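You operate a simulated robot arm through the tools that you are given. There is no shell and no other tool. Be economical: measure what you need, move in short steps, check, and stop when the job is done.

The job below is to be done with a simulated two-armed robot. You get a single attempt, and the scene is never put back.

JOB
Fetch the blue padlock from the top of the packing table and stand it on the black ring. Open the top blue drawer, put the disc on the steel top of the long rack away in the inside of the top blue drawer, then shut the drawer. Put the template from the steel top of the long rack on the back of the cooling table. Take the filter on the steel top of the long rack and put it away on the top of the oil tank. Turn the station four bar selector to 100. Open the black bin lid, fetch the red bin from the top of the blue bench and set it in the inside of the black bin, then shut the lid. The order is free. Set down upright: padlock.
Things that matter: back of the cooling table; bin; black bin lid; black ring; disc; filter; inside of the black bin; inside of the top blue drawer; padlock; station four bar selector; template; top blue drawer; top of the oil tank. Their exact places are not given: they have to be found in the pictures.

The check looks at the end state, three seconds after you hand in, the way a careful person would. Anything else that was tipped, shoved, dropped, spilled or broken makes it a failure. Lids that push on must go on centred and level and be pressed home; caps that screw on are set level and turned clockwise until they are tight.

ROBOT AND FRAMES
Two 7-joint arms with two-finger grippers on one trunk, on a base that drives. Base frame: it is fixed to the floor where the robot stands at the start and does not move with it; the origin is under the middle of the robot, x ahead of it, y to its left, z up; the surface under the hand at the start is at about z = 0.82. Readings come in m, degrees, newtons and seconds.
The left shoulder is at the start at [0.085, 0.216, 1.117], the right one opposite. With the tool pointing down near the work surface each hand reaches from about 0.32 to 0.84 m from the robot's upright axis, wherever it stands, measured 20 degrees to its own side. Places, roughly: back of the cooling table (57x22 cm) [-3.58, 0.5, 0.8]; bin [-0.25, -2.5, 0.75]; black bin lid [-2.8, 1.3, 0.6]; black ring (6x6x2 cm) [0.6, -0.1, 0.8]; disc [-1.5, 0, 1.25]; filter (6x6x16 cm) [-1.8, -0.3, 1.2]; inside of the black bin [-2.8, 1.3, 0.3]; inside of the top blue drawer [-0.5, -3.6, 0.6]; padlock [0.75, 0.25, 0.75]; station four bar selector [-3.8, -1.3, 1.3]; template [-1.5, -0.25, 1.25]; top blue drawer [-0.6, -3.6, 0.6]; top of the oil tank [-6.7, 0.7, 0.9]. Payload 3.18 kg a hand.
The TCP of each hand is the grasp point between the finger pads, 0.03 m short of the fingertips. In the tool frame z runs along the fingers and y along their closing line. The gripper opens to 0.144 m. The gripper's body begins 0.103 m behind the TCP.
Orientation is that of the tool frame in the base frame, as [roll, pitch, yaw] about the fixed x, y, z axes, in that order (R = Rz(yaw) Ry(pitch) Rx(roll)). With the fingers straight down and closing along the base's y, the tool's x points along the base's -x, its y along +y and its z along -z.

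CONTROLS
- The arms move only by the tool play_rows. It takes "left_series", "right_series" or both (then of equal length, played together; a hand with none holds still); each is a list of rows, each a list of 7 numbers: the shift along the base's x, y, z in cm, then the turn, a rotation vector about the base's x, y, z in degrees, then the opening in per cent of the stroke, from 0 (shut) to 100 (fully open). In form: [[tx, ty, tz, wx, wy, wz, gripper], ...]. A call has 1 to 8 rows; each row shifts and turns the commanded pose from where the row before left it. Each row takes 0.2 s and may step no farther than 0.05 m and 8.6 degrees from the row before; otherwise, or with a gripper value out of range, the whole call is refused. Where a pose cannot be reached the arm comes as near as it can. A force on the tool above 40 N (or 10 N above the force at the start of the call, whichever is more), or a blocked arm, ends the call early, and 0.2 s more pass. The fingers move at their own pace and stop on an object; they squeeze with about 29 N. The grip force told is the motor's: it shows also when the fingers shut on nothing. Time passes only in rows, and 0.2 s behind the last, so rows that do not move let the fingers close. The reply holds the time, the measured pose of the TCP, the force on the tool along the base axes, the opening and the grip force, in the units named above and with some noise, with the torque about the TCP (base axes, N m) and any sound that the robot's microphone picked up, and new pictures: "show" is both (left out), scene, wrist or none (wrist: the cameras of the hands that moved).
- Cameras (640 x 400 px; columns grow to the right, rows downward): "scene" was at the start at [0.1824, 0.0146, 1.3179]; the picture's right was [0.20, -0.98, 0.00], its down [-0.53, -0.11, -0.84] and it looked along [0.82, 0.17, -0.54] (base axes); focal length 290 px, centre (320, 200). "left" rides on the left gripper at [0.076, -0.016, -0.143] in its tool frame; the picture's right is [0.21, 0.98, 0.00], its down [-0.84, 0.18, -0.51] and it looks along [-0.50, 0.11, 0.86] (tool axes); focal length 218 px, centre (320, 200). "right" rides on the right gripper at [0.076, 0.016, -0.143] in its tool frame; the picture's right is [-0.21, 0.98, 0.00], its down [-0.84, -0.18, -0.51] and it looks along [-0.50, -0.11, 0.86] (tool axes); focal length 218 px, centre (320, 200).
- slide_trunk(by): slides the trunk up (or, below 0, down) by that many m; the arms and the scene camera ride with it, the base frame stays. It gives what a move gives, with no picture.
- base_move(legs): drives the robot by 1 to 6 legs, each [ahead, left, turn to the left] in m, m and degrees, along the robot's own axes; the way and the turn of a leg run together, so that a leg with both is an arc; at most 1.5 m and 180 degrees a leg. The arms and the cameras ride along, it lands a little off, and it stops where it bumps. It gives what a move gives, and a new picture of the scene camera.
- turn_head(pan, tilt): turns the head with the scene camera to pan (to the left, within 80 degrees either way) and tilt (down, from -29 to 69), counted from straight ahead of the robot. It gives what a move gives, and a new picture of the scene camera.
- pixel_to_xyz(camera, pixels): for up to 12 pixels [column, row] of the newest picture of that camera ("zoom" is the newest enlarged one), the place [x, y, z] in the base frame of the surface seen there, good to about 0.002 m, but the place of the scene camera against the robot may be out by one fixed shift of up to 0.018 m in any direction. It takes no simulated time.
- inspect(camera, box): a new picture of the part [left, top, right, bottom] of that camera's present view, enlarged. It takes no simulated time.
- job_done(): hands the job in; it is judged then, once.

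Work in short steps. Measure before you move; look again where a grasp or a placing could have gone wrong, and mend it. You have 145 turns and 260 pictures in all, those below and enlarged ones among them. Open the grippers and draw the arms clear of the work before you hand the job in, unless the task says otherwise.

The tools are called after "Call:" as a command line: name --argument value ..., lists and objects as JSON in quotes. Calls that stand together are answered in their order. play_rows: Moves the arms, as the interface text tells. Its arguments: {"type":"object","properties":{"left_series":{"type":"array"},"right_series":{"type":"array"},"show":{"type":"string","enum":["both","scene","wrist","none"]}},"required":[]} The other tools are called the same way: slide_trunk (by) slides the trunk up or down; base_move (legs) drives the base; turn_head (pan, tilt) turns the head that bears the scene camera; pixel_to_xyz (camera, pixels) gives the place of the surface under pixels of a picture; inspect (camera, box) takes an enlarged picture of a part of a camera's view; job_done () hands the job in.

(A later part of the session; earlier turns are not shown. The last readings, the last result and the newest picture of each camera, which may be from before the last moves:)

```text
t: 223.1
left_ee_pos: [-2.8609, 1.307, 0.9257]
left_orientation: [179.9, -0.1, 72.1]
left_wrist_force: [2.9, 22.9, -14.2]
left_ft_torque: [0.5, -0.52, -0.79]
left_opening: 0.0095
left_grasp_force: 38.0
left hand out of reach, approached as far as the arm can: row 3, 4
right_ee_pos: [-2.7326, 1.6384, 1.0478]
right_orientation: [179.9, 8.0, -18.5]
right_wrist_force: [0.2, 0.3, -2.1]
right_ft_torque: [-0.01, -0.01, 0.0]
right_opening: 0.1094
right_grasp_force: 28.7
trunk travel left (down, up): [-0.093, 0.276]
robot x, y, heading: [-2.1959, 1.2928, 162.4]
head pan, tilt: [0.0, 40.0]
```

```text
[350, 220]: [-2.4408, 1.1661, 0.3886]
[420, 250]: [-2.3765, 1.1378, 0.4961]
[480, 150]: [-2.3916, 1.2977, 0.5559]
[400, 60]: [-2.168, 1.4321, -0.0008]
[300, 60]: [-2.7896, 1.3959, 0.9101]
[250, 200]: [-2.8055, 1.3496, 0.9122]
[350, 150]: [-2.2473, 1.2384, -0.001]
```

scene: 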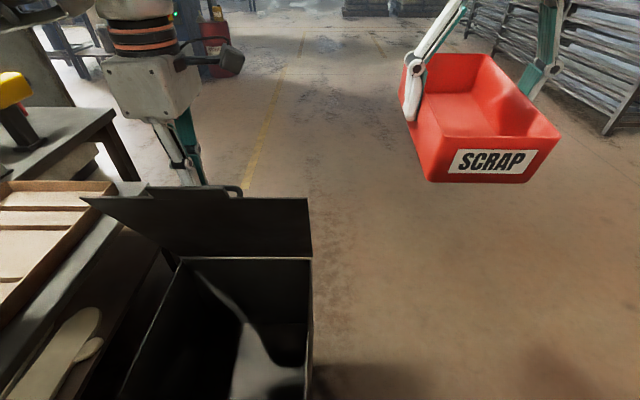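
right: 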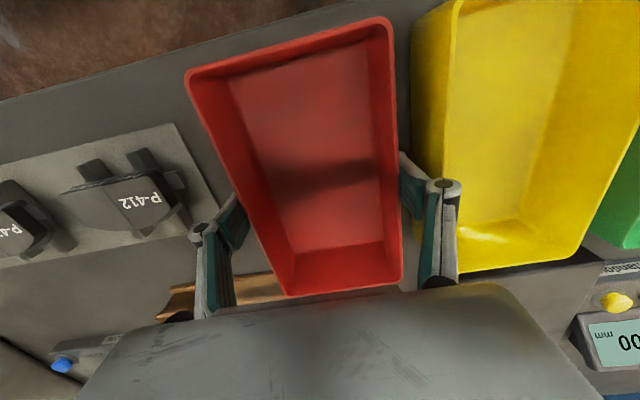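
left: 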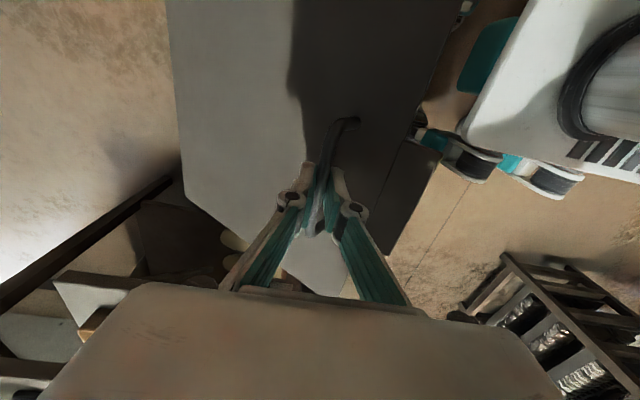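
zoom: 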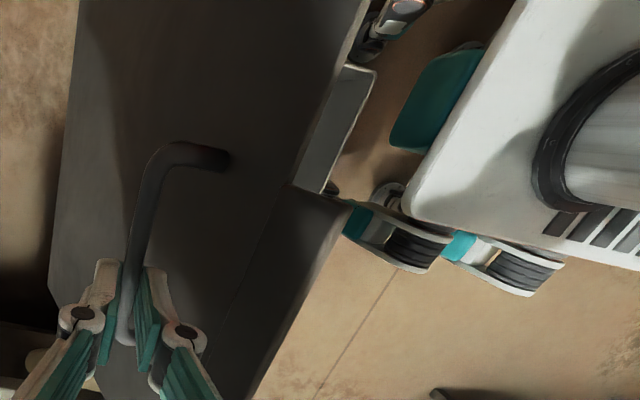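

The base's front reaches ~0.25 m ahead of its axis; the bin's front is at ~0.45 m, so 0.07 m forward is safe. I push the lid past vertical with the base.

Call:
base_move --legs '[[0.07, -0.01, 0]]'

Call:
play_rows --left_series '[[-2, 0.65, 0, 0, 0, 0, 0], [-2, 0.65, -0.2, 0, 0, 0, 0]]' --show "scene"

```text
t: 224.1
left_ee_pos: [-2.9239, 1.3308, 0.9275]
left_orientation: [180.0, -0.1, 72.6]
left_wrist_force: [-3.9, -20.3, 24.5]
left_ft_torque: [-0.35, 0.07, -1.05]
left_opening: 0.0095
left_grasp_force: 40.2
right_ee_pos: [-2.7933, 1.6656, 1.0491]
right_orientation: [-179.9, 8.1, -18.4]
right_wrist_force: [-0.4, 0.1, -3.2]
right_ft_torque: [-0.02, 0.0, 0.0]
right_opening: 0.1096
right_grasp_force: 29.3
trunk travel left (down, up): [-0.093, 0.276]
robot x, y, heading: [-2.2562, 1.318, 162.2]
head pan, tilt: [0.0, 40.0]
```

scene: 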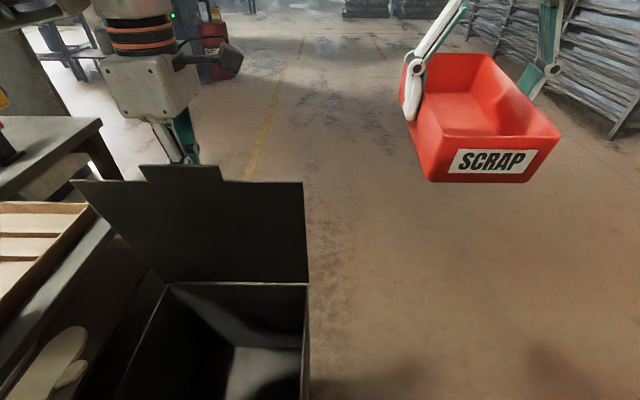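

```text
t: 224.7
left_ee_pos: [-2.9493, 1.3286, 0.925]
left_orientation: [179.6, 0.0, 72.3]
left_wrist_force: [8.7, 29.7, 2.7]
left_ft_torque: [0.42, -0.14, -0.99]
left_opening: 0.01
left_grasp_force: 40.4
left hand out of reach, approached as far as the arm can: row 1, 2
right_ee_pos: [-2.7939, 1.6688, 1.0461]
right_orientation: [-180.0, 7.9, -18.6]
right_wrist_force: [0.1, -0.4, -2.6]
right_ft_torque: [0.04, -0.01, 0.0]
right_opening: 0.1096
right_grasp_force: 28.9
trunk travel left (down, up): [-0.093, 0.276]
robot x, y, heading: [-2.2577, 1.3194, 162.5]
head pan, tilt: [0.0, 40.0]
```

scene: 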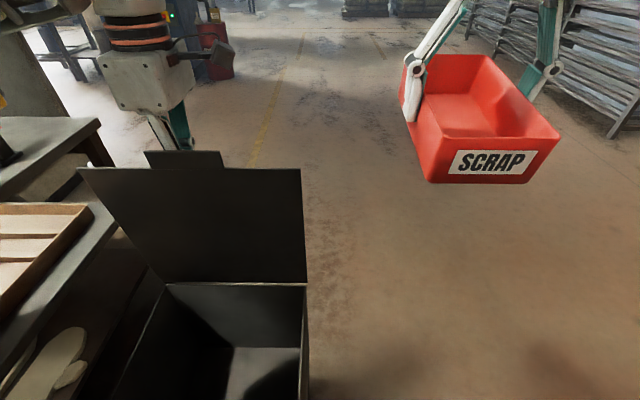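

The lid is about vertical. I measure its lean to judge whether it will stay open, and the opening's geometry.

Call:
pixel_to_xyz --camera "scene" --pixels '[[200, 160], [220, 185], [235, 265], [290, 185], [295, 265], [302, 288], [300, 390], [168, 288], [110, 395], [265, 365], [220, 330], [290, 330]]'

```text
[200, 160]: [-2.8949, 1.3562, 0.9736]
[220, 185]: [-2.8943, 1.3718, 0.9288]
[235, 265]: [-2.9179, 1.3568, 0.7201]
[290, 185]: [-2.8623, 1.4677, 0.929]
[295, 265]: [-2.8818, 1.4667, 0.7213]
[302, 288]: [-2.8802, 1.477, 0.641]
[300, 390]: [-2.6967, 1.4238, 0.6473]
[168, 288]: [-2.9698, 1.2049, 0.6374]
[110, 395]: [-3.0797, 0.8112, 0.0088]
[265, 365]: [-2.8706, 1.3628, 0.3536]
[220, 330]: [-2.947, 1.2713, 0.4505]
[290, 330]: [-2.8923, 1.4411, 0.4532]
```

The lid leans ~5° toward me still; I push 0.065 m more with the base (≈8 cm clearance to the bin remains).

Call:
base_move --legs '[[0.035, 0, 0], [0.03, 0, 0]]'

Call:
pixel_to_xyz --camera "scene" --pixels '[[215, 180], [230, 265], [285, 185], [290, 265]]'

```text
t: 226.0
left_ee_pos: [-2.9843, 1.3374, 0.9219]
left_orientation: [178.4, -0.1, 72.2]
left_wrist_force: [1.5, -1.4, 3.7]
left_ft_torque: [-1.07, -0.61, -0.95]
left_opening: 0.009
left_grasp_force: 39.3
right_ee_pos: [-2.8347, 1.6796, 1.0486]
right_orientation: [-179.9, 8.1, -18.3]
right_wrist_force: [0.2, -0.6, -1.6]
right_ft_torque: [0.01, 0.01, 0.03]
right_opening: 0.1095
right_grasp_force: 29.3
trunk travel left (down, up): [-0.093, 0.276]
robot x, y, heading: [-2.2963, 1.3346, 162.5]
head pan, tilt: [0.0, 40.0]
stopped in leg 2: the force on the tool passed its limit at 44 N (the readings are from after the stop); the commanded pose is now the measured one
```

scene: 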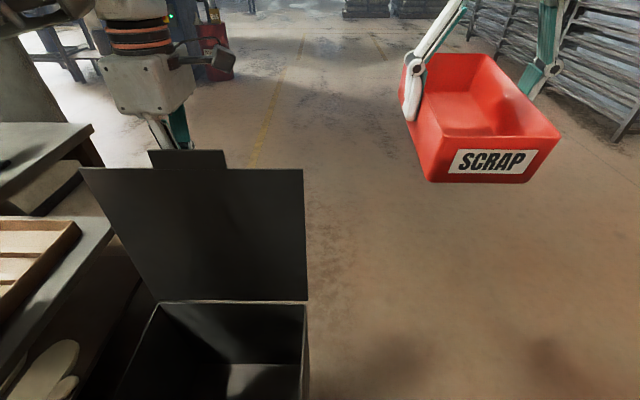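

```text
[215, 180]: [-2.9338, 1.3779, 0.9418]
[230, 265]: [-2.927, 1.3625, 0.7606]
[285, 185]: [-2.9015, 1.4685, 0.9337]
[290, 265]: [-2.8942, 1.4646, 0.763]
```

The lid is ~93° open with the stop felt. I release gently and raise the hand to see whether it stays.

Call:
play_rows --left_series '[[0, 0, 0, 0, 0, 0, 18], [0, 0, 0, 0, 0, 0, 18], [0, 0, 3, 0, 0, 0, 18], [0, 0, 4, 0, 0, 0, 18]]' --show "scene"

Call:
pixel_to_xyz --camera "scene" --pixels '[[215, 180], [230, 265], [285, 185], [290, 265]]'

```text
t: 227.0
left_ee_pos: [-2.9925, 1.3192, 0.9827]
left_orientation: [178.5, -0.2, 72.5]
left_wrist_force: [-0.3, 0.2, -0.1]
left_ft_torque: [-0.01, 0.0, 0.03]
left_opening: 0.0258
left_grasp_force: 0.1
left hand out of reach, approached as far as the arm can: row 3, 4
right_ee_pos: [-2.8348, 1.6795, 1.0489]
right_orientation: [180.0, 8.0, -18.4]
right_wrist_force: [-0.1, 0.0, -2.4]
right_ft_torque: [0.0, 0.0, 0.01]
right_opening: 0.1093
right_grasp_force: 29.3
trunk travel left (down, up): [-0.093, 0.276]
robot x, y, heading: [-2.2944, 1.3351, 162.4]
head pan, tilt: [0.0, 40.0]
```

scene: 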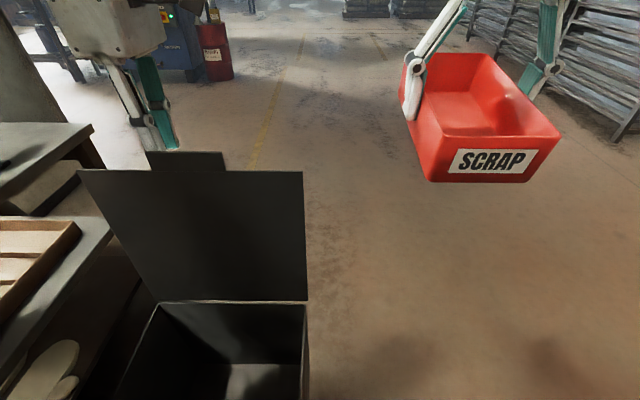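

```text
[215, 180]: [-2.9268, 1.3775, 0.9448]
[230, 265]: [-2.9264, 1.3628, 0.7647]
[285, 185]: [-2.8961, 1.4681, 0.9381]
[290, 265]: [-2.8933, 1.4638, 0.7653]
```

The lid stays open on its own. I raise the trunk so the left hand clears the lid, then shift left 0.3 m so the right hand faces the opening.

Call:
slide_trunk --by 0.15

Call:
base_move --legs '[[0, 0.3, 0]]'

Call:
play_rows --left_series '[[4, -2, 0, 0, 0, -8, 30], [4, -2, 0, 0, 0, -8, 30], [4, -2, 0, 0, 0, -8, 30], [4, -2, 0, 0, 0, -8, 30], [4, -1, 1, 0, 0, -8, 40], [3, -1, 1, 0, 0, -8, 50], [0, 0, 2, 0, 0, -8, 50], [0, 0, 2, 0, 0, -8, 50]]' --right_series '[[0, 0, 0, -1.2, -3.8, 0, 40], [0, 0, 0, -1.2, -3.8, 0, 40], [0, 0, 0, 0, 0, 0, 40], [1.5, -0.5, 0, 0, 0, 0, 40], [1.5, -0.5, 0, 0, 0, 0, 40], [1.5, -0.5, 0, 0, 0, 0, 40], [1.5, -0.5, 0, 0, 0, 0, 40], [0, 0, 0, 0, 0, 0, 40]]' --show "scene"

```text
t: 228.7
left_ee_pos: [-2.8764, 1.2792, 1.356]
left_orientation: [-156.4, -0.4, 72.3]
left_wrist_force: [-0.4, 1.0, -0.7]
left_ft_torque: [-0.03, -0.02, 0.01]
left_opening: 0.026
left_grasp_force: 0.1
right_ee_pos: [-2.8364, 1.6804, 1.1967]
right_orientation: [-179.9, 8.0, -18.4]
right_wrist_force: [-0.4, -0.2, -3.7]
right_ft_torque: [0.01, -0.02, 0.01]
right_opening: 0.1094
right_grasp_force: 29.3
trunk travel left (down, up): [-0.243, 0.126]
robot x, y, heading: [-2.2961, 1.3313, 162.2]
head pan, tilt: [0.0, 40.0]
```

```text
t: 231.9
left_ee_pos: [-2.9655, 0.9977, 1.358]
left_orientation: [-156.3, -0.4, 72.1]
left_wrist_force: [0.4, 0.7, -0.1]
left_ft_torque: [0.03, 0.02, 0.0]
left_opening: 0.0258
left_grasp_force: 0.1
right_ee_pos: [-2.9253, 1.3986, 1.1985]
right_orientation: [-179.9, 8.0, -18.5]
right_wrist_force: [-0.3, 0.3, -2.3]
right_ft_torque: [0.0, 0.01, 0.0]
right_opening: 0.1094
right_grasp_force: 28.7
trunk travel left (down, up): [-0.243, 0.126]
robot x, y, heading: [-2.3845, 1.0508, 161.9]
head pan, tilt: [0.0, 40.0]
```

scene: 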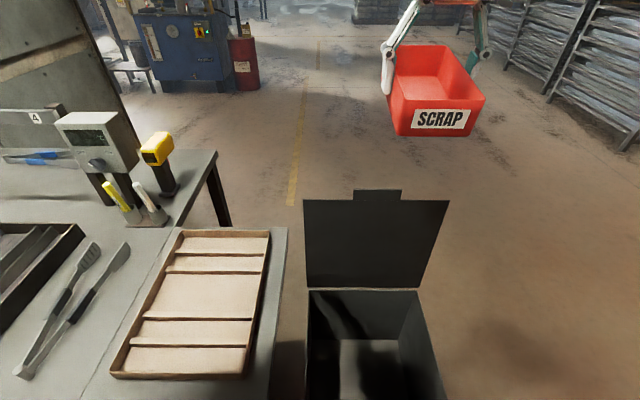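

```text
t: 233.7
left_ee_pos: [-2.7349, 0.8967, 1.4186]
left_orientation: [-156.4, -0.4, 8.1]
left_wrist_force: [-0.4, 0.1, -0.1]
left_ft_torque: [-0.01, -0.01, -0.02]
left_opening: 0.0719
left_grasp_force: 0.1
right_ee_pos: [-2.8489, 1.3902, 1.1845]
right_orientation: [180.0, 4.0, -18.5]
right_wrist_force: [0.1, -0.4, -3.0]
right_ft_torque: [0.03, -0.04, -0.02]
right_opening: 0.1096
right_grasp_force: 29.1
right hand out of reach, approached as far as the arm can: row 1, 2
trunk travel left (down, up): [-0.243, 0.126]
robot x, y, heading: [-2.3896, 1.0486, 162.2]
head pan, tilt: [0.0, 40.0]
```

scene: 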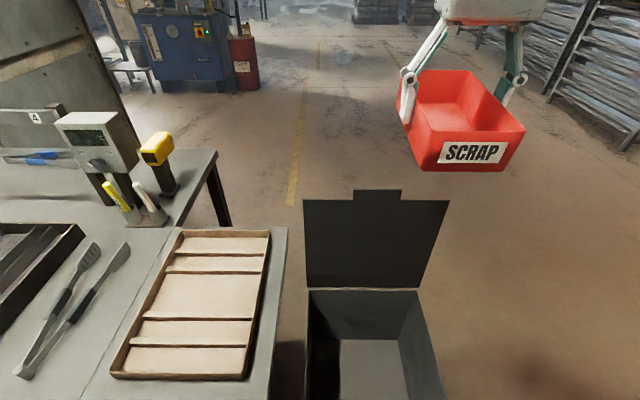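

The lid stands open. I measure the opening: rear rim (310,291)/(416,291), right rim (440,390), floor (370,370).

Call:
pixel_to_xyz --camera "scene" --pixels '[[309, 292], [417, 292], [443, 395], [306, 395], [370, 370], [365, 345], [350, 250], [365, 195], [430, 340]]'

```text
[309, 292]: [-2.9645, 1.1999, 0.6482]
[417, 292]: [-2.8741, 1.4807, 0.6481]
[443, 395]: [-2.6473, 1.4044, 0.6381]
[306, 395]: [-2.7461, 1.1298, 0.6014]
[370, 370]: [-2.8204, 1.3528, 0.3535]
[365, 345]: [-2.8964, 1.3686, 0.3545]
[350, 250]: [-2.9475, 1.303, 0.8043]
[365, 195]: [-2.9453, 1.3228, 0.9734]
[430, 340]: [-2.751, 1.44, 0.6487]
```

Opening centre (shift-corrected) ≈ [-2.777,1.287], floor 0.346. I bring the red bin above it, then lower the trunk.

Call:
play_rows --right_series '[[1.8, -2.6, -1, -0.6, -1.9, 0, 40], [1.8, -2.6, -1, -0.6, -1.9, 0, 40], [1.8, -2.6, -1, 0, 0, 0, 40], [1.8, -2.5, -1, 0, 0, 0, 40]]' --show "none"

Call:
slide_trunk --by -0.24

Call:
play_rows --right_series '[[0, 0, -2, 0, 0, 0, 40]]' --show "both"

```text
t: 234.7
left_ee_pos: [-2.7338, 0.8967, 1.4188]
left_orientation: [-156.3, -0.4, 8.2]
left_wrist_force: [-0.5, 0.7, -0.6]
left_ft_torque: [0.0, -0.01, 0.0]
left_opening: 0.0719
left_grasp_force: 0.1
right_ee_pos: [-2.7773, 1.2856, 1.1436]
right_orientation: [-179.9, 0.1, -18.6]
right_wrist_force: [0.3, 0.4, -2.5]
right_ft_torque: [0.01, 0.0, 0.0]
right_opening: 0.1095
right_grasp_force: 29.2
trunk travel left (down, up): [-0.243, 0.126]
robot x, y, heading: [-2.389, 1.0491, 161.8]
head pan, tilt: [0.0, 40.0]
```

```text
t: 237.0
left_ee_pos: [-2.7406, 0.8986, 1.1799]
left_orientation: [-156.6, -1.1, 8.3]
left_wrist_force: [-0.4, 0.3, 0.0]
left_ft_torque: [-0.04, -0.05, -0.03]
left_opening: 0.0721
left_grasp_force: 0.1
right_ee_pos: [-2.7858, 1.2923, 0.8985]
right_orientation: [-180.0, -2.2, -20.1]
right_wrist_force: [-0.3, -0.7, -2.0]
right_ft_torque: [-0.01, -0.01, 0.02]
right_opening: 0.1095
right_grasp_force: 29.0
trunk travel left (down, up): [-0.005, 0.364]
robot x, y, heading: [-2.3861, 1.0492, 162.1]
head pan, tilt: [0.0, 40.0]
stopped: the force on the tool passed its limit at 52 N (the readings are from after the stop); the commanded pose is now the measured one
```

```text
t: 237.4
left_ee_pos: [-2.7407, 0.8992, 1.1796]
left_orientation: [-156.7, -1.0, 8.3]
left_wrist_force: [0.0, 0.0, 0.3]
left_ft_torque: [-0.01, 0.0, -0.02]
left_opening: 0.0717
left_grasp_force: 0.0
right_ee_pos: [-2.7885, 1.2925, 0.8829]
right_orientation: [179.4, -2.3, -20.6]
right_wrist_force: [0.5, 0.4, -1.8]
right_ft_torque: [0.01, -0.04, 0.0]
right_opening: 0.1094
right_grasp_force: 28.7
trunk travel left (down, up): [-0.005, 0.364]
robot x, y, heading: [-2.3861, 1.0502, 162.4]
head pan, tilt: [0.0, 40.0]
```

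scene: 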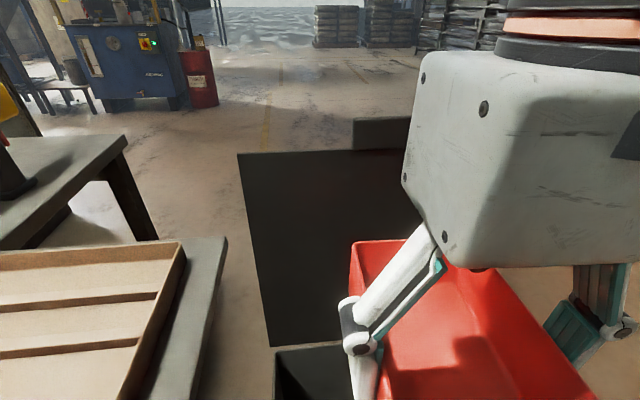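
right: 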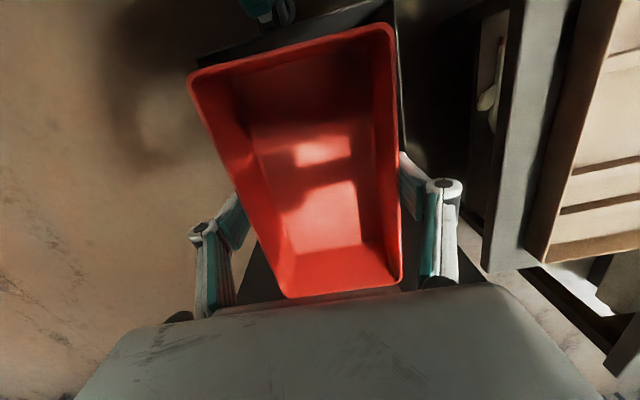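

Something touched while lowering (52 N), then relaxed. I check whether the black bin or lid moved and where contact could be.

Call:
pixel_to_xyz --camera "scene" --pixels '[[272, 346], [243, 160], [330, 340], [350, 160], [300, 250], [372, 250]]'

Call:
inspect --camera "right" --box '[140, 0, 540, 220]'

Call:
turn_head --pan -20 --tilt 62

```text
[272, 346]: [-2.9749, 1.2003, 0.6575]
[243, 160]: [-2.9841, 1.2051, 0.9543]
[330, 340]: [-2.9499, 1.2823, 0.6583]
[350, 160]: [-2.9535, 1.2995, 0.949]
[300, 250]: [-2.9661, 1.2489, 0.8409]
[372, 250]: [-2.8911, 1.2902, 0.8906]
```

```text
1.60 times, centred on (340, 110) of right
```

zoom: 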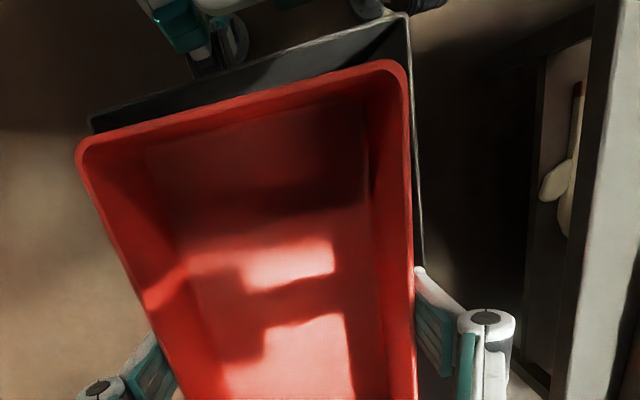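

```text
t: 238.3
left_ee_pos: [-2.7388, 0.8982, 1.1794]
left_orientation: [-156.7, -0.8, 8.3]
left_wrist_force: [0.6, -0.6, 0.8]
left_ft_torque: [-0.02, 0.05, 0.01]
left_opening: 0.0718
left_grasp_force: 0.1
right_ee_pos: [-2.7844, 1.2905, 0.8816]
right_orientation: [179.7, -1.5, -19.7]
right_wrist_force: [0.2, 0.4, -2.9]
right_ft_torque: [-0.01, 0.0, 0.03]
right_opening: 0.1095
right_grasp_force: 29.0
trunk travel left (down, up): [-0.005, 0.364]
robot x, y, heading: [-2.3921, 1.049, 162.3]
head pan, tilt: [-20.0, 62.0]
```

scene: 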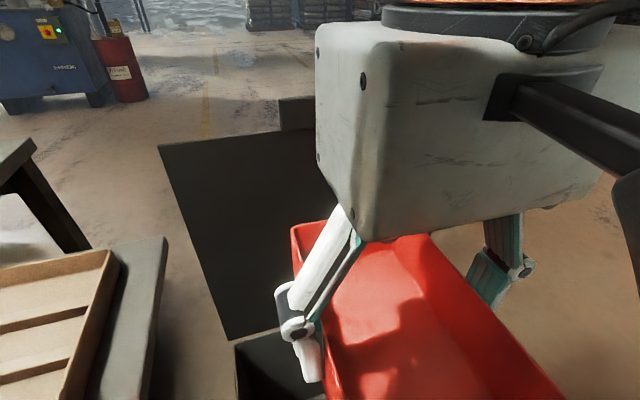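

The lid and bin look in place (within ~1 cm). I correct the small offset and lower with the arm in steps, watching the force.

Call:
play_rows --right_series '[[0.7, -0.4, -3, -0.4, -1.4, 1.2, 40], [0, 0, -3.5, 0, 0, 0, 40], [0, 0, -3.5, 0, 0, 0, 40], [0, 0, -3.5, 0, 0, 0, 40], [0, 0, -3.5, 0, 0, 0, 40]]' --show "both"

```text
t: 239.5
left_ee_pos: [-2.7398, 0.8993, 1.1802]
left_orientation: [-156.6, -1.0, 8.3]
left_wrist_force: [-0.7, -0.2, 0.6]
left_ft_torque: [0.01, -0.01, -0.02]
left_opening: 0.0721
left_grasp_force: 0.0
right_ee_pos: [-2.7786, 1.2896, 0.7131]
right_orientation: [179.7, -3.0, -18.5]
right_wrist_force: [0.2, -0.1, -2.6]
right_ft_torque: [-0.07, -0.01, -0.02]
right_opening: 0.1093
right_grasp_force: 28.8
trunk travel left (down, up): [-0.005, 0.364]
robot x, y, heading: [-2.3853, 1.0526, 162.0]
head pan, tilt: [-20.0, 62.0]
```

scene: 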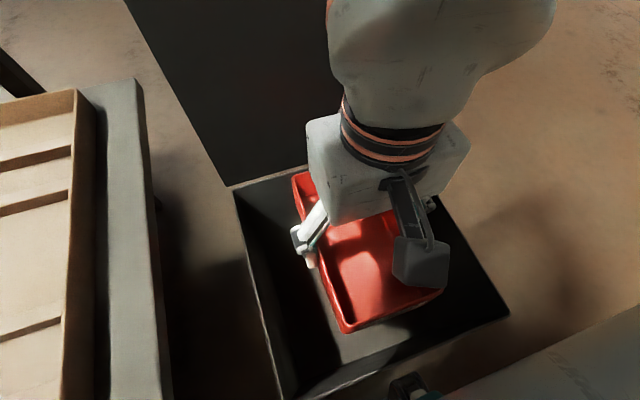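
right: 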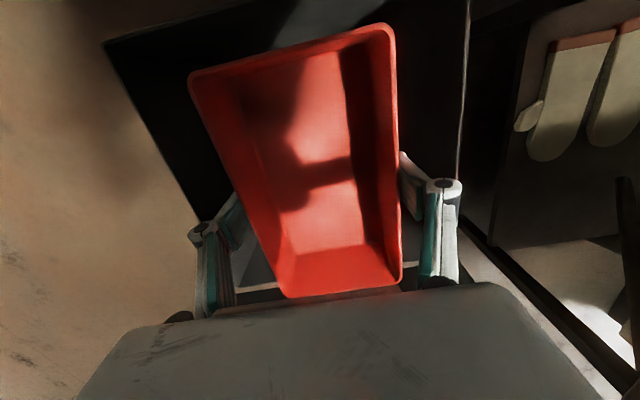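

The red bin sits over the opening with clearance. I continue down, shifted 0.8 cm away from me so the camera boom clears the near wall.

Call:
play_rows --right_series '[[-0.4, 0.1, -3.5, 0.4, 1.4, 0, 40], [-0.4, 0.1, -3.9, 0.4, 1.4, 0, 40], [0, -0.2, -3.9, 0, 0, 0, 40], [0, -0.2, -3.9, 0, 0, 0, 40], [0, 0, -3.9, 0, 0, 0, 40]]' --show "scene"

```text
t: 240.7
left_ee_pos: [-2.7395, 0.8996, 1.1804]
left_orientation: [-156.5, -0.9, 8.2]
left_wrist_force: [-0.1, -0.9, 0.3]
left_ft_torque: [0.03, -0.04, -0.01]
left_opening: 0.0717
left_grasp_force: 0.0
right_ee_pos: [-2.785, 1.2868, 0.5231]
right_orientation: [179.7, -0.1, -18.6]
right_wrist_force: [-0.4, -0.1, -1.9]
right_ft_torque: [0.02, -0.02, 0.01]
right_opening: 0.1094
right_grasp_force: 28.8
trunk travel left (down, up): [-0.005, 0.364]
robot x, y, heading: [-2.3852, 1.0498, 162.5]
head pan, tilt: [-20.0, 62.0]
```

scene: 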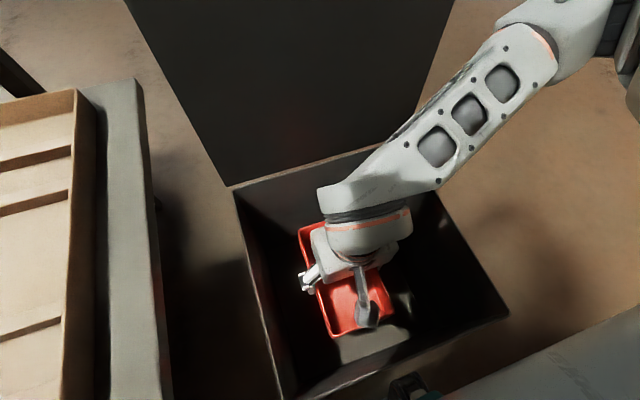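

Clear so far. I go down to ~1 cm above the floor and read the force.

Call:
play_rows --right_series '[[0, 0, -3.8, 0, 0, 0, 40], [0, 0, -3.8, 0, 0, 0, 40], [0, 0, -3.0, 0, 0, 0, 40], [0, 0, -1.2, 0, 0, 0, 40]]' --show "both"

```text
t: 241.7
left_ee_pos: [-2.7384, 0.8997, 1.1804]
left_orientation: [-156.6, -0.9, 8.2]
left_wrist_force: [-0.6, 0.3, 0.6]
left_ft_torque: [0.02, 0.01, -0.02]
left_opening: 0.0722
left_grasp_force: 0.0
right_ee_pos: [-2.7847, 1.2846, 0.4036]
right_orientation: [179.7, 0.0, -18.6]
right_wrist_force: [-0.7, -1.0, -2.0]
right_ft_torque: [-0.02, 0.01, 0.05]
right_opening: 0.1094
right_grasp_force: 29.2
trunk travel left (down, up): [-0.005, 0.364]
robot x, y, heading: [-2.3886, 1.0493, 162.2]
head pan, tilt: [-20.0, 62.0]
```

scene: 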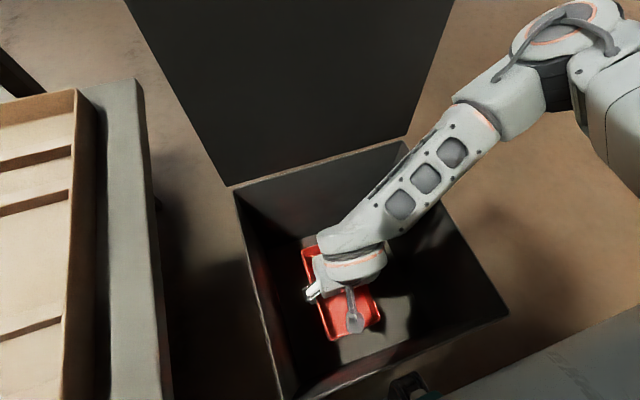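
right: 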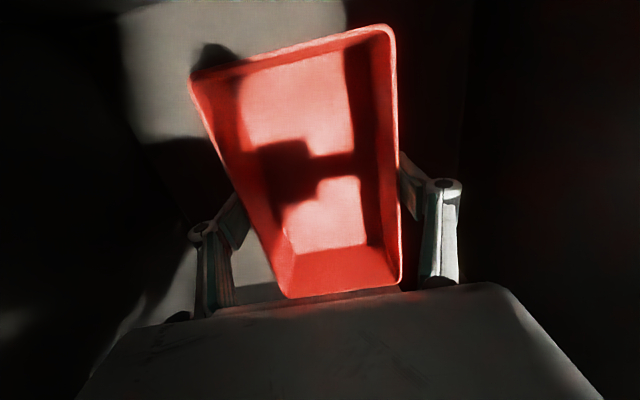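

Nearly on the floor. I lower 0.8 cm, release, and rise straight up.

Call:
play_rows --right_series '[[0, 0, -0.8, 0, 0, 0, 40], [0, 0, 0, 0, 0, 0, 90], [0, 0, 0, 0, 0, 0, 90], [0, 0, 2, 0, 0, 0, 90], [0, 0, 3.5, 0, 0, 0, 90], [0, 0, 4, 0, 0, 0, 90], [0, 0, 4, 0, 0, 0, 90], [0, 0, 4, 0, 0, 0, 90]]' --show "none"

Call:
play_rows --right_series '[[0, 0, 4, 0, 0, 0, 70], [0, 0, 4, 0, 0, 0, 60], [0, 0, 4, 0, 0, 0, 60], [0, 0, 4.5, 0, 0, 0, 60], [0, 0, 4.5, 0, 0, 0, 60], [0, 0, 4.5, 0, 0, 0, 60], [0, 0, 4.5, 0, 0, 0, 60]]' --show "scene"

```text
t: 243.5
left_ee_pos: [-2.738, 0.8991, 1.1803]
left_orientation: [-156.5, -0.9, 8.3]
left_wrist_force: [0.7, -0.5, -0.5]
left_ft_torque: [0.0, -0.01, 0.01]
left_opening: 0.0721
left_grasp_force: 0.1
right_ee_pos: [-2.7856, 1.283, 0.5713]
right_orientation: [179.6, -0.1, -18.6]
right_wrist_force: [-0.2, -0.4, -0.2]
right_ft_torque: [-0.01, -0.03, 0.01]
right_opening: 0.1299
right_grasp_force: 0.1
trunk travel left (down, up): [-0.005, 0.364]
robot x, y, heading: [-2.3889, 1.0521, 162.2]
head pan, tilt: [-20.0, 62.0]
```

```text
t: 245.1
left_ee_pos: [-2.7379, 0.8978, 1.1799]
left_orientation: [-156.4, -0.8, 8.3]
left_wrist_force: [0.4, 0.0, 0.2]
left_ft_torque: [0.04, 0.03, -0.01]
left_opening: 0.0722
left_grasp_force: 0.0
right_ee_pos: [-2.785, 1.2833, 0.8693]
right_orientation: [179.8, -0.2, -18.6]
right_wrist_force: [0.4, -1.2, 0.1]
right_ft_torque: [-0.02, 0.05, -0.01]
right_opening: 0.0865
right_grasp_force: 0.1
trunk travel left (down, up): [-0.005, 0.364]
robot x, y, heading: [-2.3918, 1.0505, 162.4]
head pan, tilt: [-20.0, 62.0]
```

scene: 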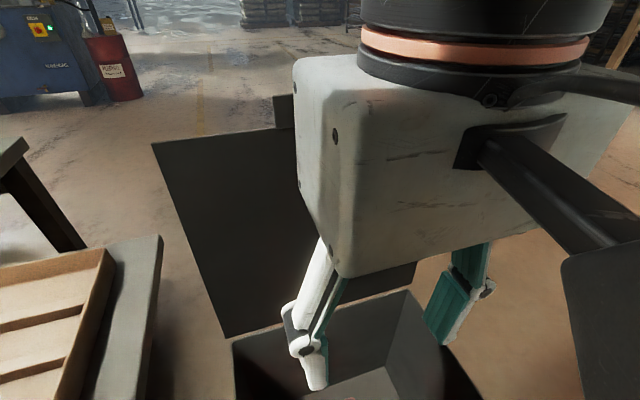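

The red bin is inside. To shut the lid I'll reach over it with the closed right fingers and push it from behind. First raise the trunk and go over the top.

Call:
slide_trunk --by 0.21

Call:
play_rows --right_series '[[0, 0, 0, 0, 0, 0, 0], [-4.0, 1.28, 0, 0, 0, 0, 0], [-4.0, 1.28, 0, 0, 0, 0, 0], [-4.0, 1.28, 0, 0, 0, 0, 0], [-4.0, 1.28, 0, 0, 0, 0, 0], [-4.0, 1.28, 0, 0, 0, 0, 0], [-1, 0.3, 0, 0, 0, 0, 0]]' --show "both"

```text
t: 247.3
left_ee_pos: [-2.7402, 0.8995, 1.3881]
left_orientation: [-156.6, -1.0, 8.3]
left_wrist_force: [-1.2, -0.4, -0.6]
left_ft_torque: [0.01, -0.03, 0.0]
left_opening: 0.0723
left_grasp_force: 0.0
right_ee_pos: [-2.7867, 1.2839, 1.0801]
right_orientation: [179.7, -0.2, -18.6]
right_wrist_force: [-1.3, 0.0, 0.0]
right_ft_torque: [0.02, -0.05, 0.0]
right_opening: 0.0862
right_grasp_force: 0.0
trunk travel left (down, up): [-0.215, 0.154]
robot x, y, heading: [-2.3857, 1.0497, 162.1]
head pan, tilt: [-20.0, 62.0]
```

```text
t: 248.9
left_ee_pos: [-2.7389, 0.8997, 1.3902]
left_orientation: [-156.6, -0.8, 8.2]
left_wrist_force: [-0.6, -0.4, 0.3]
left_ft_torque: [-0.06, 0.01, 0.02]
left_opening: 0.072
left_grasp_force: 0.1
right_ee_pos: [-2.9849, 1.3499, 1.081]
right_orientation: [179.6, 0.0, -18.6]
right_wrist_force: [-0.8, 0.2, 0.5]
right_ft_torque: [-0.05, 0.05, 0.0]
right_opening: 0.0001
right_grasp_force: 29.2
right hand out of reach, approached as far as the arm can: row 7
trunk travel left (down, up): [-0.215, 0.154]
robot x, y, heading: [-2.3853, 1.0504, 162.2]
head pan, tilt: [-20.0, 62.0]
```

scene: 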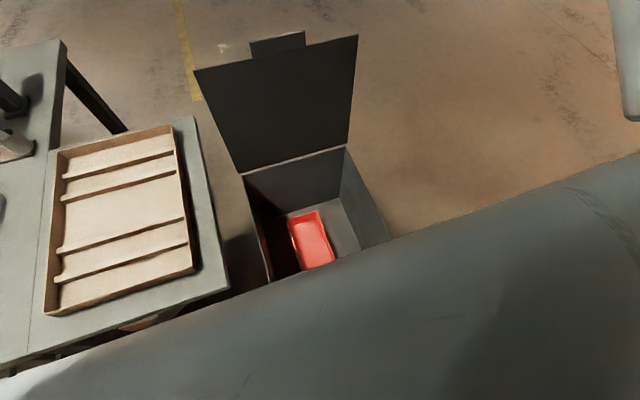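
right: 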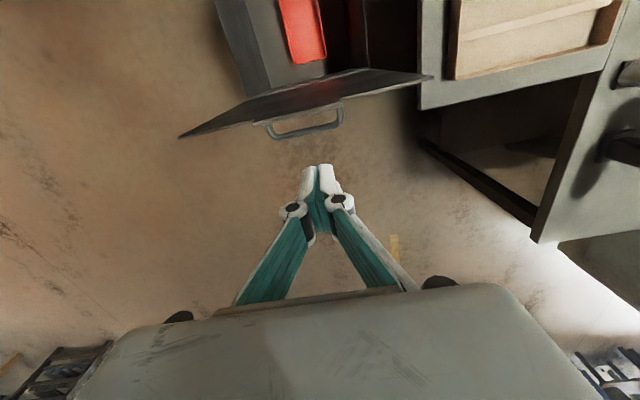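

The red bin lies inside; my closed fingers are just behind the handle. I lower 14 cm behind the lid, then pull the lid toward me.

Call:
play_rows --right_series '[[0, 0, -3.5, 0, 0, 0, 0], [0, 0, -3.5, 0, 0, 0, 0], [0, 0, -3.5, 0, 0, 0, 0], [0, 0, -3.5, 0, 0, 0, 0], [2, -0.6, 0, 0, 0, 0, 0], [3, -0.9, 0, 0, 0, 0, 0], [3, -0.9, 0, 0, 0, 0, 0]]' --show "both"

```text
t: 250.5
left_ee_pos: [-2.7356, 0.899, 1.39]
left_orientation: [-156.6, -0.6, 8.3]
left_wrist_force: [-0.3, -0.4, 0.1]
left_ft_torque: [-0.01, -0.01, -0.03]
left_opening: 0.0719
left_grasp_force: 0.1
right_ee_pos: [-2.9045, 1.3231, 0.941]
right_orientation: [179.5, 0.1, -18.6]
right_wrist_force: [7.0, 2.3, 28.7]
right_ft_torque: [0.03, -0.36, 0.13]
right_opening: 0.0059
right_grasp_force: 30.5
trunk travel left (down, up): [-0.215, 0.154]
robot x, y, heading: [-2.3839, 1.051, 162.1]
head pan, tilt: [-20.0, 62.0]
```

scene: 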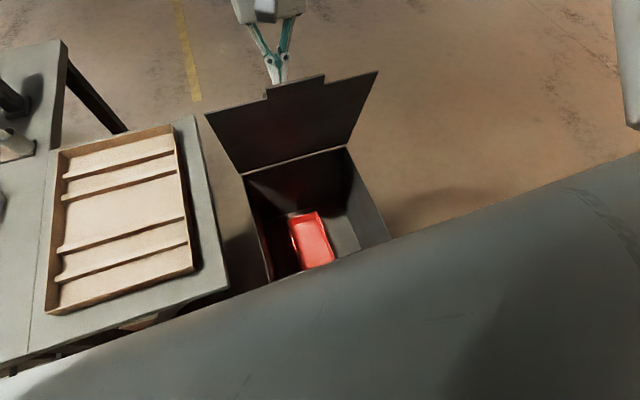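
right: 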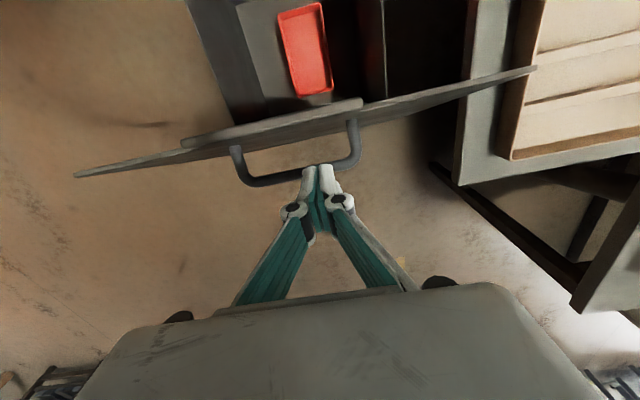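

The lid follows (~78°). I continue along the arc, pushing toward me and down.

Call:
play_rows --right_series '[[3.8, -1.2, -0.9, 0, 0, 0, 0], [3.8, -1.2, -1.8, 0, 0, 0, 0], [3.5, -1.1, -2.5, 0, 0, 0, 0], [3.0, -0.95, -3.0, 0, 0, 0, 0]]' --show "both"

```text
t: 251.5
left_ee_pos: [-2.7381, 0.8996, 1.3912]
left_orientation: [-156.5, -0.8, 8.3]
left_wrist_force: [0.5, -0.7, 0.1]
left_ft_torque: [0.01, 0.07, 0.05]
left_opening: 0.0718
left_grasp_force: 0.0
right_ee_pos: [-2.7657, 1.279, 0.8584]
right_orientation: [179.5, 0.0, -18.5]
right_wrist_force: [0.6, 0.9, 0.1]
right_ft_torque: [0.03, 0.05, -0.01]
right_opening: 0.0001
right_grasp_force: 30.8
trunk travel left (down, up): [-0.215, 0.154]
robot x, y, heading: [-2.3881, 1.0515, 162.3]
head pan, tilt: [-20.0, 62.0]
```

scene: 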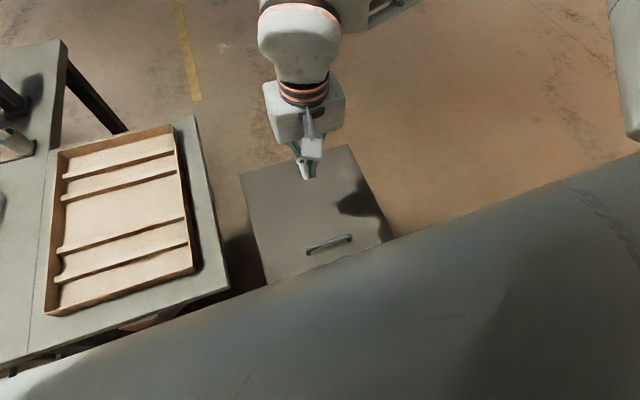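
right: 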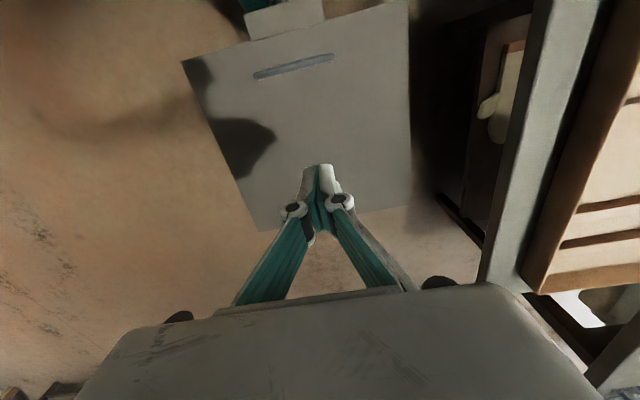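

The lid fell shut. I verify its height at front and back.

Call:
pixel_to_xyz --camera "right" --pixels '[[230, 90], [380, 60], [300, 110], [270, 190], [380, 190], [285, 25]]'

Call:
turn_head --pan 40 --tilt 35

```text
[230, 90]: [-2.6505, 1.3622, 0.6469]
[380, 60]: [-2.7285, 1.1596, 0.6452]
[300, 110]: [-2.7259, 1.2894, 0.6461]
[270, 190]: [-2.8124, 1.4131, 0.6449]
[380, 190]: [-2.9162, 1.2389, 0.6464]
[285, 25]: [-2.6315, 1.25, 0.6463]
```

```text
t: 252.8
left_ee_pos: [-2.7392, 0.8985, 1.3903]
left_orientation: [-156.6, -0.9, 8.3]
left_wrist_force: [0.5, -0.6, 0.1]
left_ft_torque: [-0.04, 0.03, 0.0]
left_opening: 0.0721
left_grasp_force: 0.0
right_ee_pos: [-2.7645, 1.28, 0.8587]
right_orientation: [179.6, -0.1, -18.6]
right_wrist_force: [-0.1, -0.3, 0.3]
right_ft_torque: [-0.02, 0.02, -0.04]
right_opening: 0.0001
right_grasp_force: 30.9
trunk travel left (down, up): [-0.215, 0.154]
robot x, y, heading: [-2.3888, 1.0531, 162.3]
head pan, tilt: [40.0, 35.0]
```

scene: 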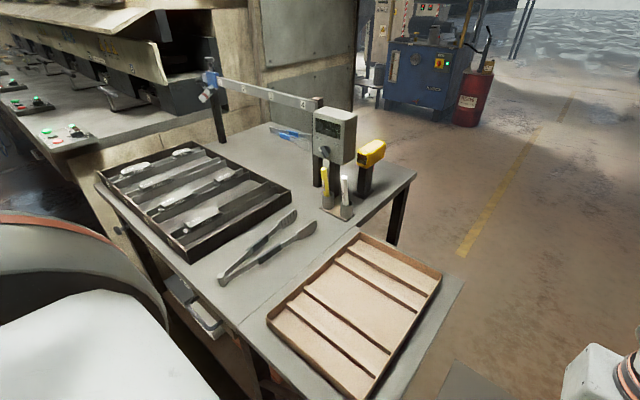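

The lid is level and shut (z≈0.646). Now I measure the free area on the back of the cooling table for later.

Call:
pixel_to_xyz --camera "scene" --pixels '[[265, 145], [245, 135], [285, 155], [250, 165], [300, 170], [230, 140], [290, 132], [275, 125], [300, 190], [340, 160], [215, 90], [205, 150]]'

Call:
inspect --camera "scene" --box '[90, 60, 420, 270]'

```text
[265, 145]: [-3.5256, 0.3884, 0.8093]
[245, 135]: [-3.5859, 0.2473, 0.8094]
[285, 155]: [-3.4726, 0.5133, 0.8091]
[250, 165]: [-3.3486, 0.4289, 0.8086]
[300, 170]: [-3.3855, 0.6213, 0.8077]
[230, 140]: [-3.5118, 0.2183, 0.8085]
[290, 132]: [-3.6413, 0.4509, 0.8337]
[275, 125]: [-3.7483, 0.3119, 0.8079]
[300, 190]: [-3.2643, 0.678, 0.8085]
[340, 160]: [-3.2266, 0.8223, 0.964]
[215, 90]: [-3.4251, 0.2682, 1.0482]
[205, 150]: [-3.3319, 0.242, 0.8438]
```

```text
1.90 times, centred on (255, 165) of scene
```

zoom: 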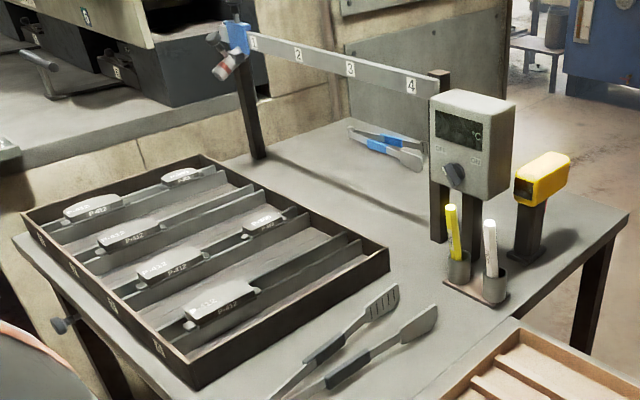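

Back strip of the cooling table lies behind the rail; I'll place there later from the table's end. Now I tidy both hands (raise, level), back off, turn around and go to the rack's west side for template (left hand) and filter (right hand).

Call:
play_rows --left_series '[[0, 0, 0, -7.7, -1.1, 0, 50], [0, 0, 0, -7.7, -1.1, 0, 50], [0, 0, 0, -7.7, -1.1, 0, 50], [0, 0, 0, 0, 0, -6.5, 50], [0, 0, 0, 0, 0, -6.5, 60], [0, 0, 0, 0, 0, -6.5, 70], [0, 0, 0, 0, 0, -6.5, 70]]' --right_series '[[0, 0, 4.5, 0, 0, 0, 0], [0, 0, 4.5, 0, 0, 0, 0], [0, 0, 4.5, 0, 0, 0, 0], [0, 0, 4.5, 0, 0, 0, 30], [0, 0, 4.5, 0, 0, 0, 60], [0, 0, 3.5, 0, 0, 0, 80], [0, 0, 0, 0, 0, 0, 80]]' --show "none"

Call:
slide_trunk --by 0.15

Call:
base_move --legs '[[-0.32, 0, 0], [0, 0, 179.5], [0, -1.03, 0]]'

Call:
turn_head --pan 0 --tilt 38

```text
t: 254.4
left_ee_pos: [-2.7166, 0.9398, 1.344]
left_orientation: [-179.3, -0.6, -17.2]
left_wrist_force: [0.6, 0.2, -0.8]
left_ft_torque: [0.0, -0.03, 0.02]
left_opening: 0.1011
left_grasp_force: 0.1
left hand out of reach, approached as far as the arm can: row 3, 4, 5, 6, 7
right_ee_pos: [-2.7657, 1.2804, 1.1185]
right_orientation: [179.6, 0.0, -18.6]
right_wrist_force: [-0.2, 0.6, 0.1]
right_ft_torque: [0.0, 0.01, 0.0]
right_opening: 0.1151
right_grasp_force: 0.1
trunk travel left (down, up): [-0.215, 0.154]
robot x, y, heading: [-2.3879, 1.0508, 161.9]
head pan, tilt: [40.0, 35.0]
```

```text
t: 256.2
left_ee_pos: [-2.6625, 0.9245, 1.5223]
left_orientation: [-179.3, 6.9, -17.1]
left_wrist_force: [-0.1, 0.2, -0.1]
left_ft_torque: [0.04, 0.0, -0.01]
left_opening: 0.1008
left_grasp_force: 0.1
right_ee_pos: [-2.765, 1.2803, 1.2683]
right_orientation: [179.6, -0.1, -18.6]
right_wrist_force: [0.2, -0.1, 0.1]
right_ft_torque: [-0.02, -0.01, 0.05]
right_opening: 0.1152
right_grasp_force: 0.0
trunk travel left (down, up): [-0.365, 0.004]
robot x, y, heading: [-2.3875, 1.0485, 162.3]
head pan, tilt: [40.0, 35.0]
```

```text
t: 274.7
left_ee_pos: [-2.1172, 0.0924, 1.5219]
left_orientation: [-179.2, 7.0, 163.7]
left_wrist_force: [0.0, 0.1, -0.1]
left_ft_torque: [0.02, -0.01, -0.03]
left_opening: 0.1008
left_grasp_force: 0.0
right_ee_pos: [-2.0117, -0.263, 1.2684]
right_orientation: [179.5, -0.1, 162.0]
right_wrist_force: [-0.7, -0.6, 0.2]
right_ft_torque: [-0.01, -0.05, 0.0]
right_opening: 0.1155
right_grasp_force: 0.0
trunk travel left (down, up): [-0.365, 0.004]
robot x, y, heading: [-2.392, -0.0384, -17.1]
head pan, tilt: [40.0, 35.0]
```

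scene: 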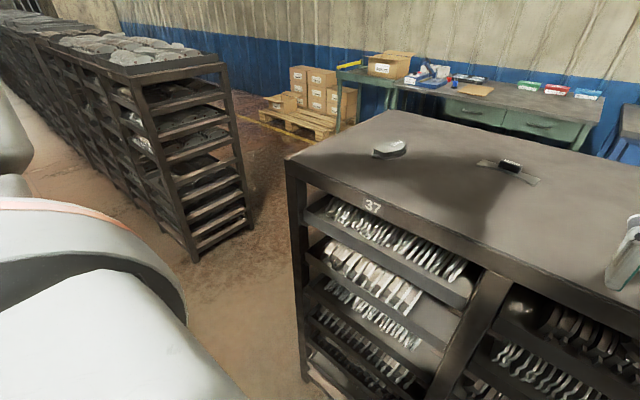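

```text
t: 275.7
left_ee_pos: [-2.1184, 0.0929, 1.5223]
left_orientation: [-179.2, 6.9, 163.6]
left_wrist_force: [0.7, -0.4, 0.2]
left_ft_torque: [0.02, 0.0, 0.0]
left_opening: 0.1009
left_grasp_force: 0.2
right_ee_pos: [-2.0117, -0.2631, 1.2677]
right_orientation: [179.6, -0.2, 162.1]
right_wrist_force: [0.4, 1.0, 0.0]
right_ft_torque: [0.01, -0.04, 0.01]
right_opening: 0.1154
right_grasp_force: 0.0
trunk travel left (down, up): [-0.365, 0.004]
robot x, y, heading: [-2.393, -0.0376, -17.2]
head pan, tilt: [0.0, 38.0]
```

scene: 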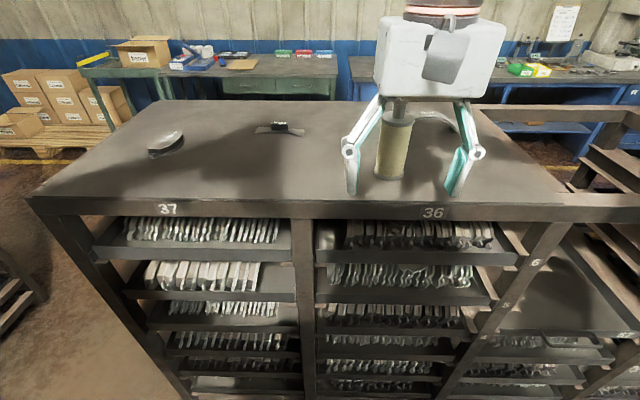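

Filter at (395,147) nearly under the right hand, template at (280,128). I measure both and advance 0.18 m.

Call:
inspect --camera "scene" --box '[230, 80, 480, 220]'

Call:
pixel_to_xyz --camera "scene" --pixels '[[395, 150], [385, 150], [403, 150], [395, 175], [280, 127], [258, 130], [303, 130], [290, 128], [270, 128]]'

Call:
base_move --legs '[[0.19, 0, -0.8]]'

```text
2.56 times, centred on (355, 150) of scene
```

zoom: 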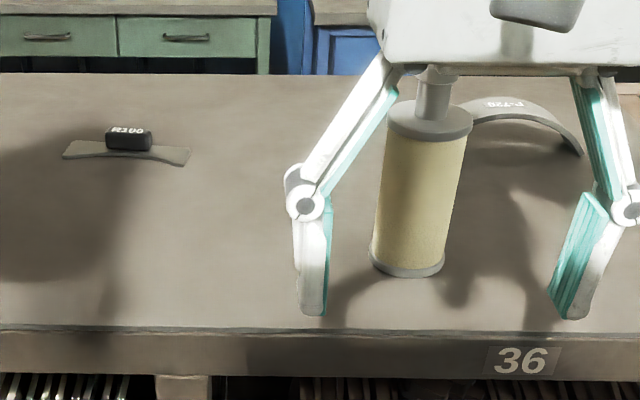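

```text
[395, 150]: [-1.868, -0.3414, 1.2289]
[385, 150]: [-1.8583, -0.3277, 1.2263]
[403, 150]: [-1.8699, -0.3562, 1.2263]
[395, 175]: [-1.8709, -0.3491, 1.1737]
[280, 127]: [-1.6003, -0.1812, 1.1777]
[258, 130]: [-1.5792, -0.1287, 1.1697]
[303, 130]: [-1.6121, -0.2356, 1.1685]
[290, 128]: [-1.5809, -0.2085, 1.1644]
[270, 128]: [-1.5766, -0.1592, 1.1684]
```

```text
t: 277.3
left_ee_pos: [-1.938, 0.0337, 1.5221]
left_orientation: [-179.2, 6.8, 162.9]
left_wrist_force: [-0.2, 0.3, 0.1]
left_ft_torque: [0.01, 0.03, 0.08]
left_opening: 0.1005
left_grasp_force: 0.0
right_ee_pos: [-1.8359, -0.3239, 1.2682]
right_orientation: [179.5, -0.1, 161.4]
right_wrist_force: [0.8, 0.2, 0.4]
right_ft_torque: [0.0, 0.02, 0.01]
right_opening: 0.1153
right_grasp_force: 0.1
trunk travel left (down, up): [-0.365, 0.004]
robot x, y, heading: [-2.2142, -0.0945, -17.8]
head pan, tilt: [0.0, 38.0]
```

scene: 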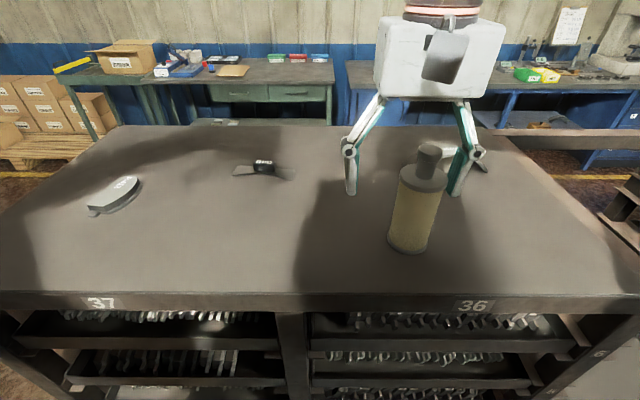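

The filter still stands; the right hand has straddled it from above. I check the filter's exact position with the right wrist camera.

Call:
play_rows --right_series '[[0, 0, 0, 0, 0, 0, 80]]' --show "wrist"

Call:
pixel_to_xyz --camera "scene" --pixels '[[414, 215], [400, 215], [428, 215], [408, 248], [424, 175], [430, 150], [265, 167], [262, 162], [236, 172], [292, 174]]'

```text
t: 277.7
left_ee_pos: [-1.9387, 0.0334, 1.522]
left_orientation: [-179.3, 7.0, 163.0]
left_wrist_force: [0.4, 0.0, 0.0]
left_ft_torque: [-0.02, 0.0, -0.01]
left_opening: 0.1007
left_grasp_force: 0.0
right_ee_pos: [-1.8366, -0.3237, 1.2693]
right_orientation: [179.7, 0.0, 161.3]
right_wrist_force: [-0.1, 1.7, -0.3]
right_ft_torque: [-0.03, -0.02, -0.01]
right_opening: 0.1152
right_grasp_force: 0.1
trunk travel left (down, up): [-0.365, 0.004]
robot x, y, heading: [-2.2148, -0.0911, -17.9]
head pan, tilt: [0.0, 38.0]
```

right: 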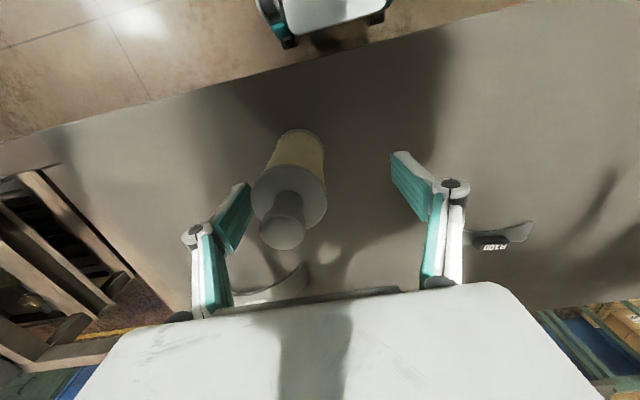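

```text
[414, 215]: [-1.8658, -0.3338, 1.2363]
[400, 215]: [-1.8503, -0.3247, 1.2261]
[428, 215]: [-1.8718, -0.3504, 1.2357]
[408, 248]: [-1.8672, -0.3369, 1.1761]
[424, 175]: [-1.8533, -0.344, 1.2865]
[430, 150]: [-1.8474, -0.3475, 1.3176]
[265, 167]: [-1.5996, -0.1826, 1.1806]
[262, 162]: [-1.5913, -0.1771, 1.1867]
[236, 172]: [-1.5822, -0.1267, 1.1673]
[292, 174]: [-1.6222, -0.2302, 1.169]
```

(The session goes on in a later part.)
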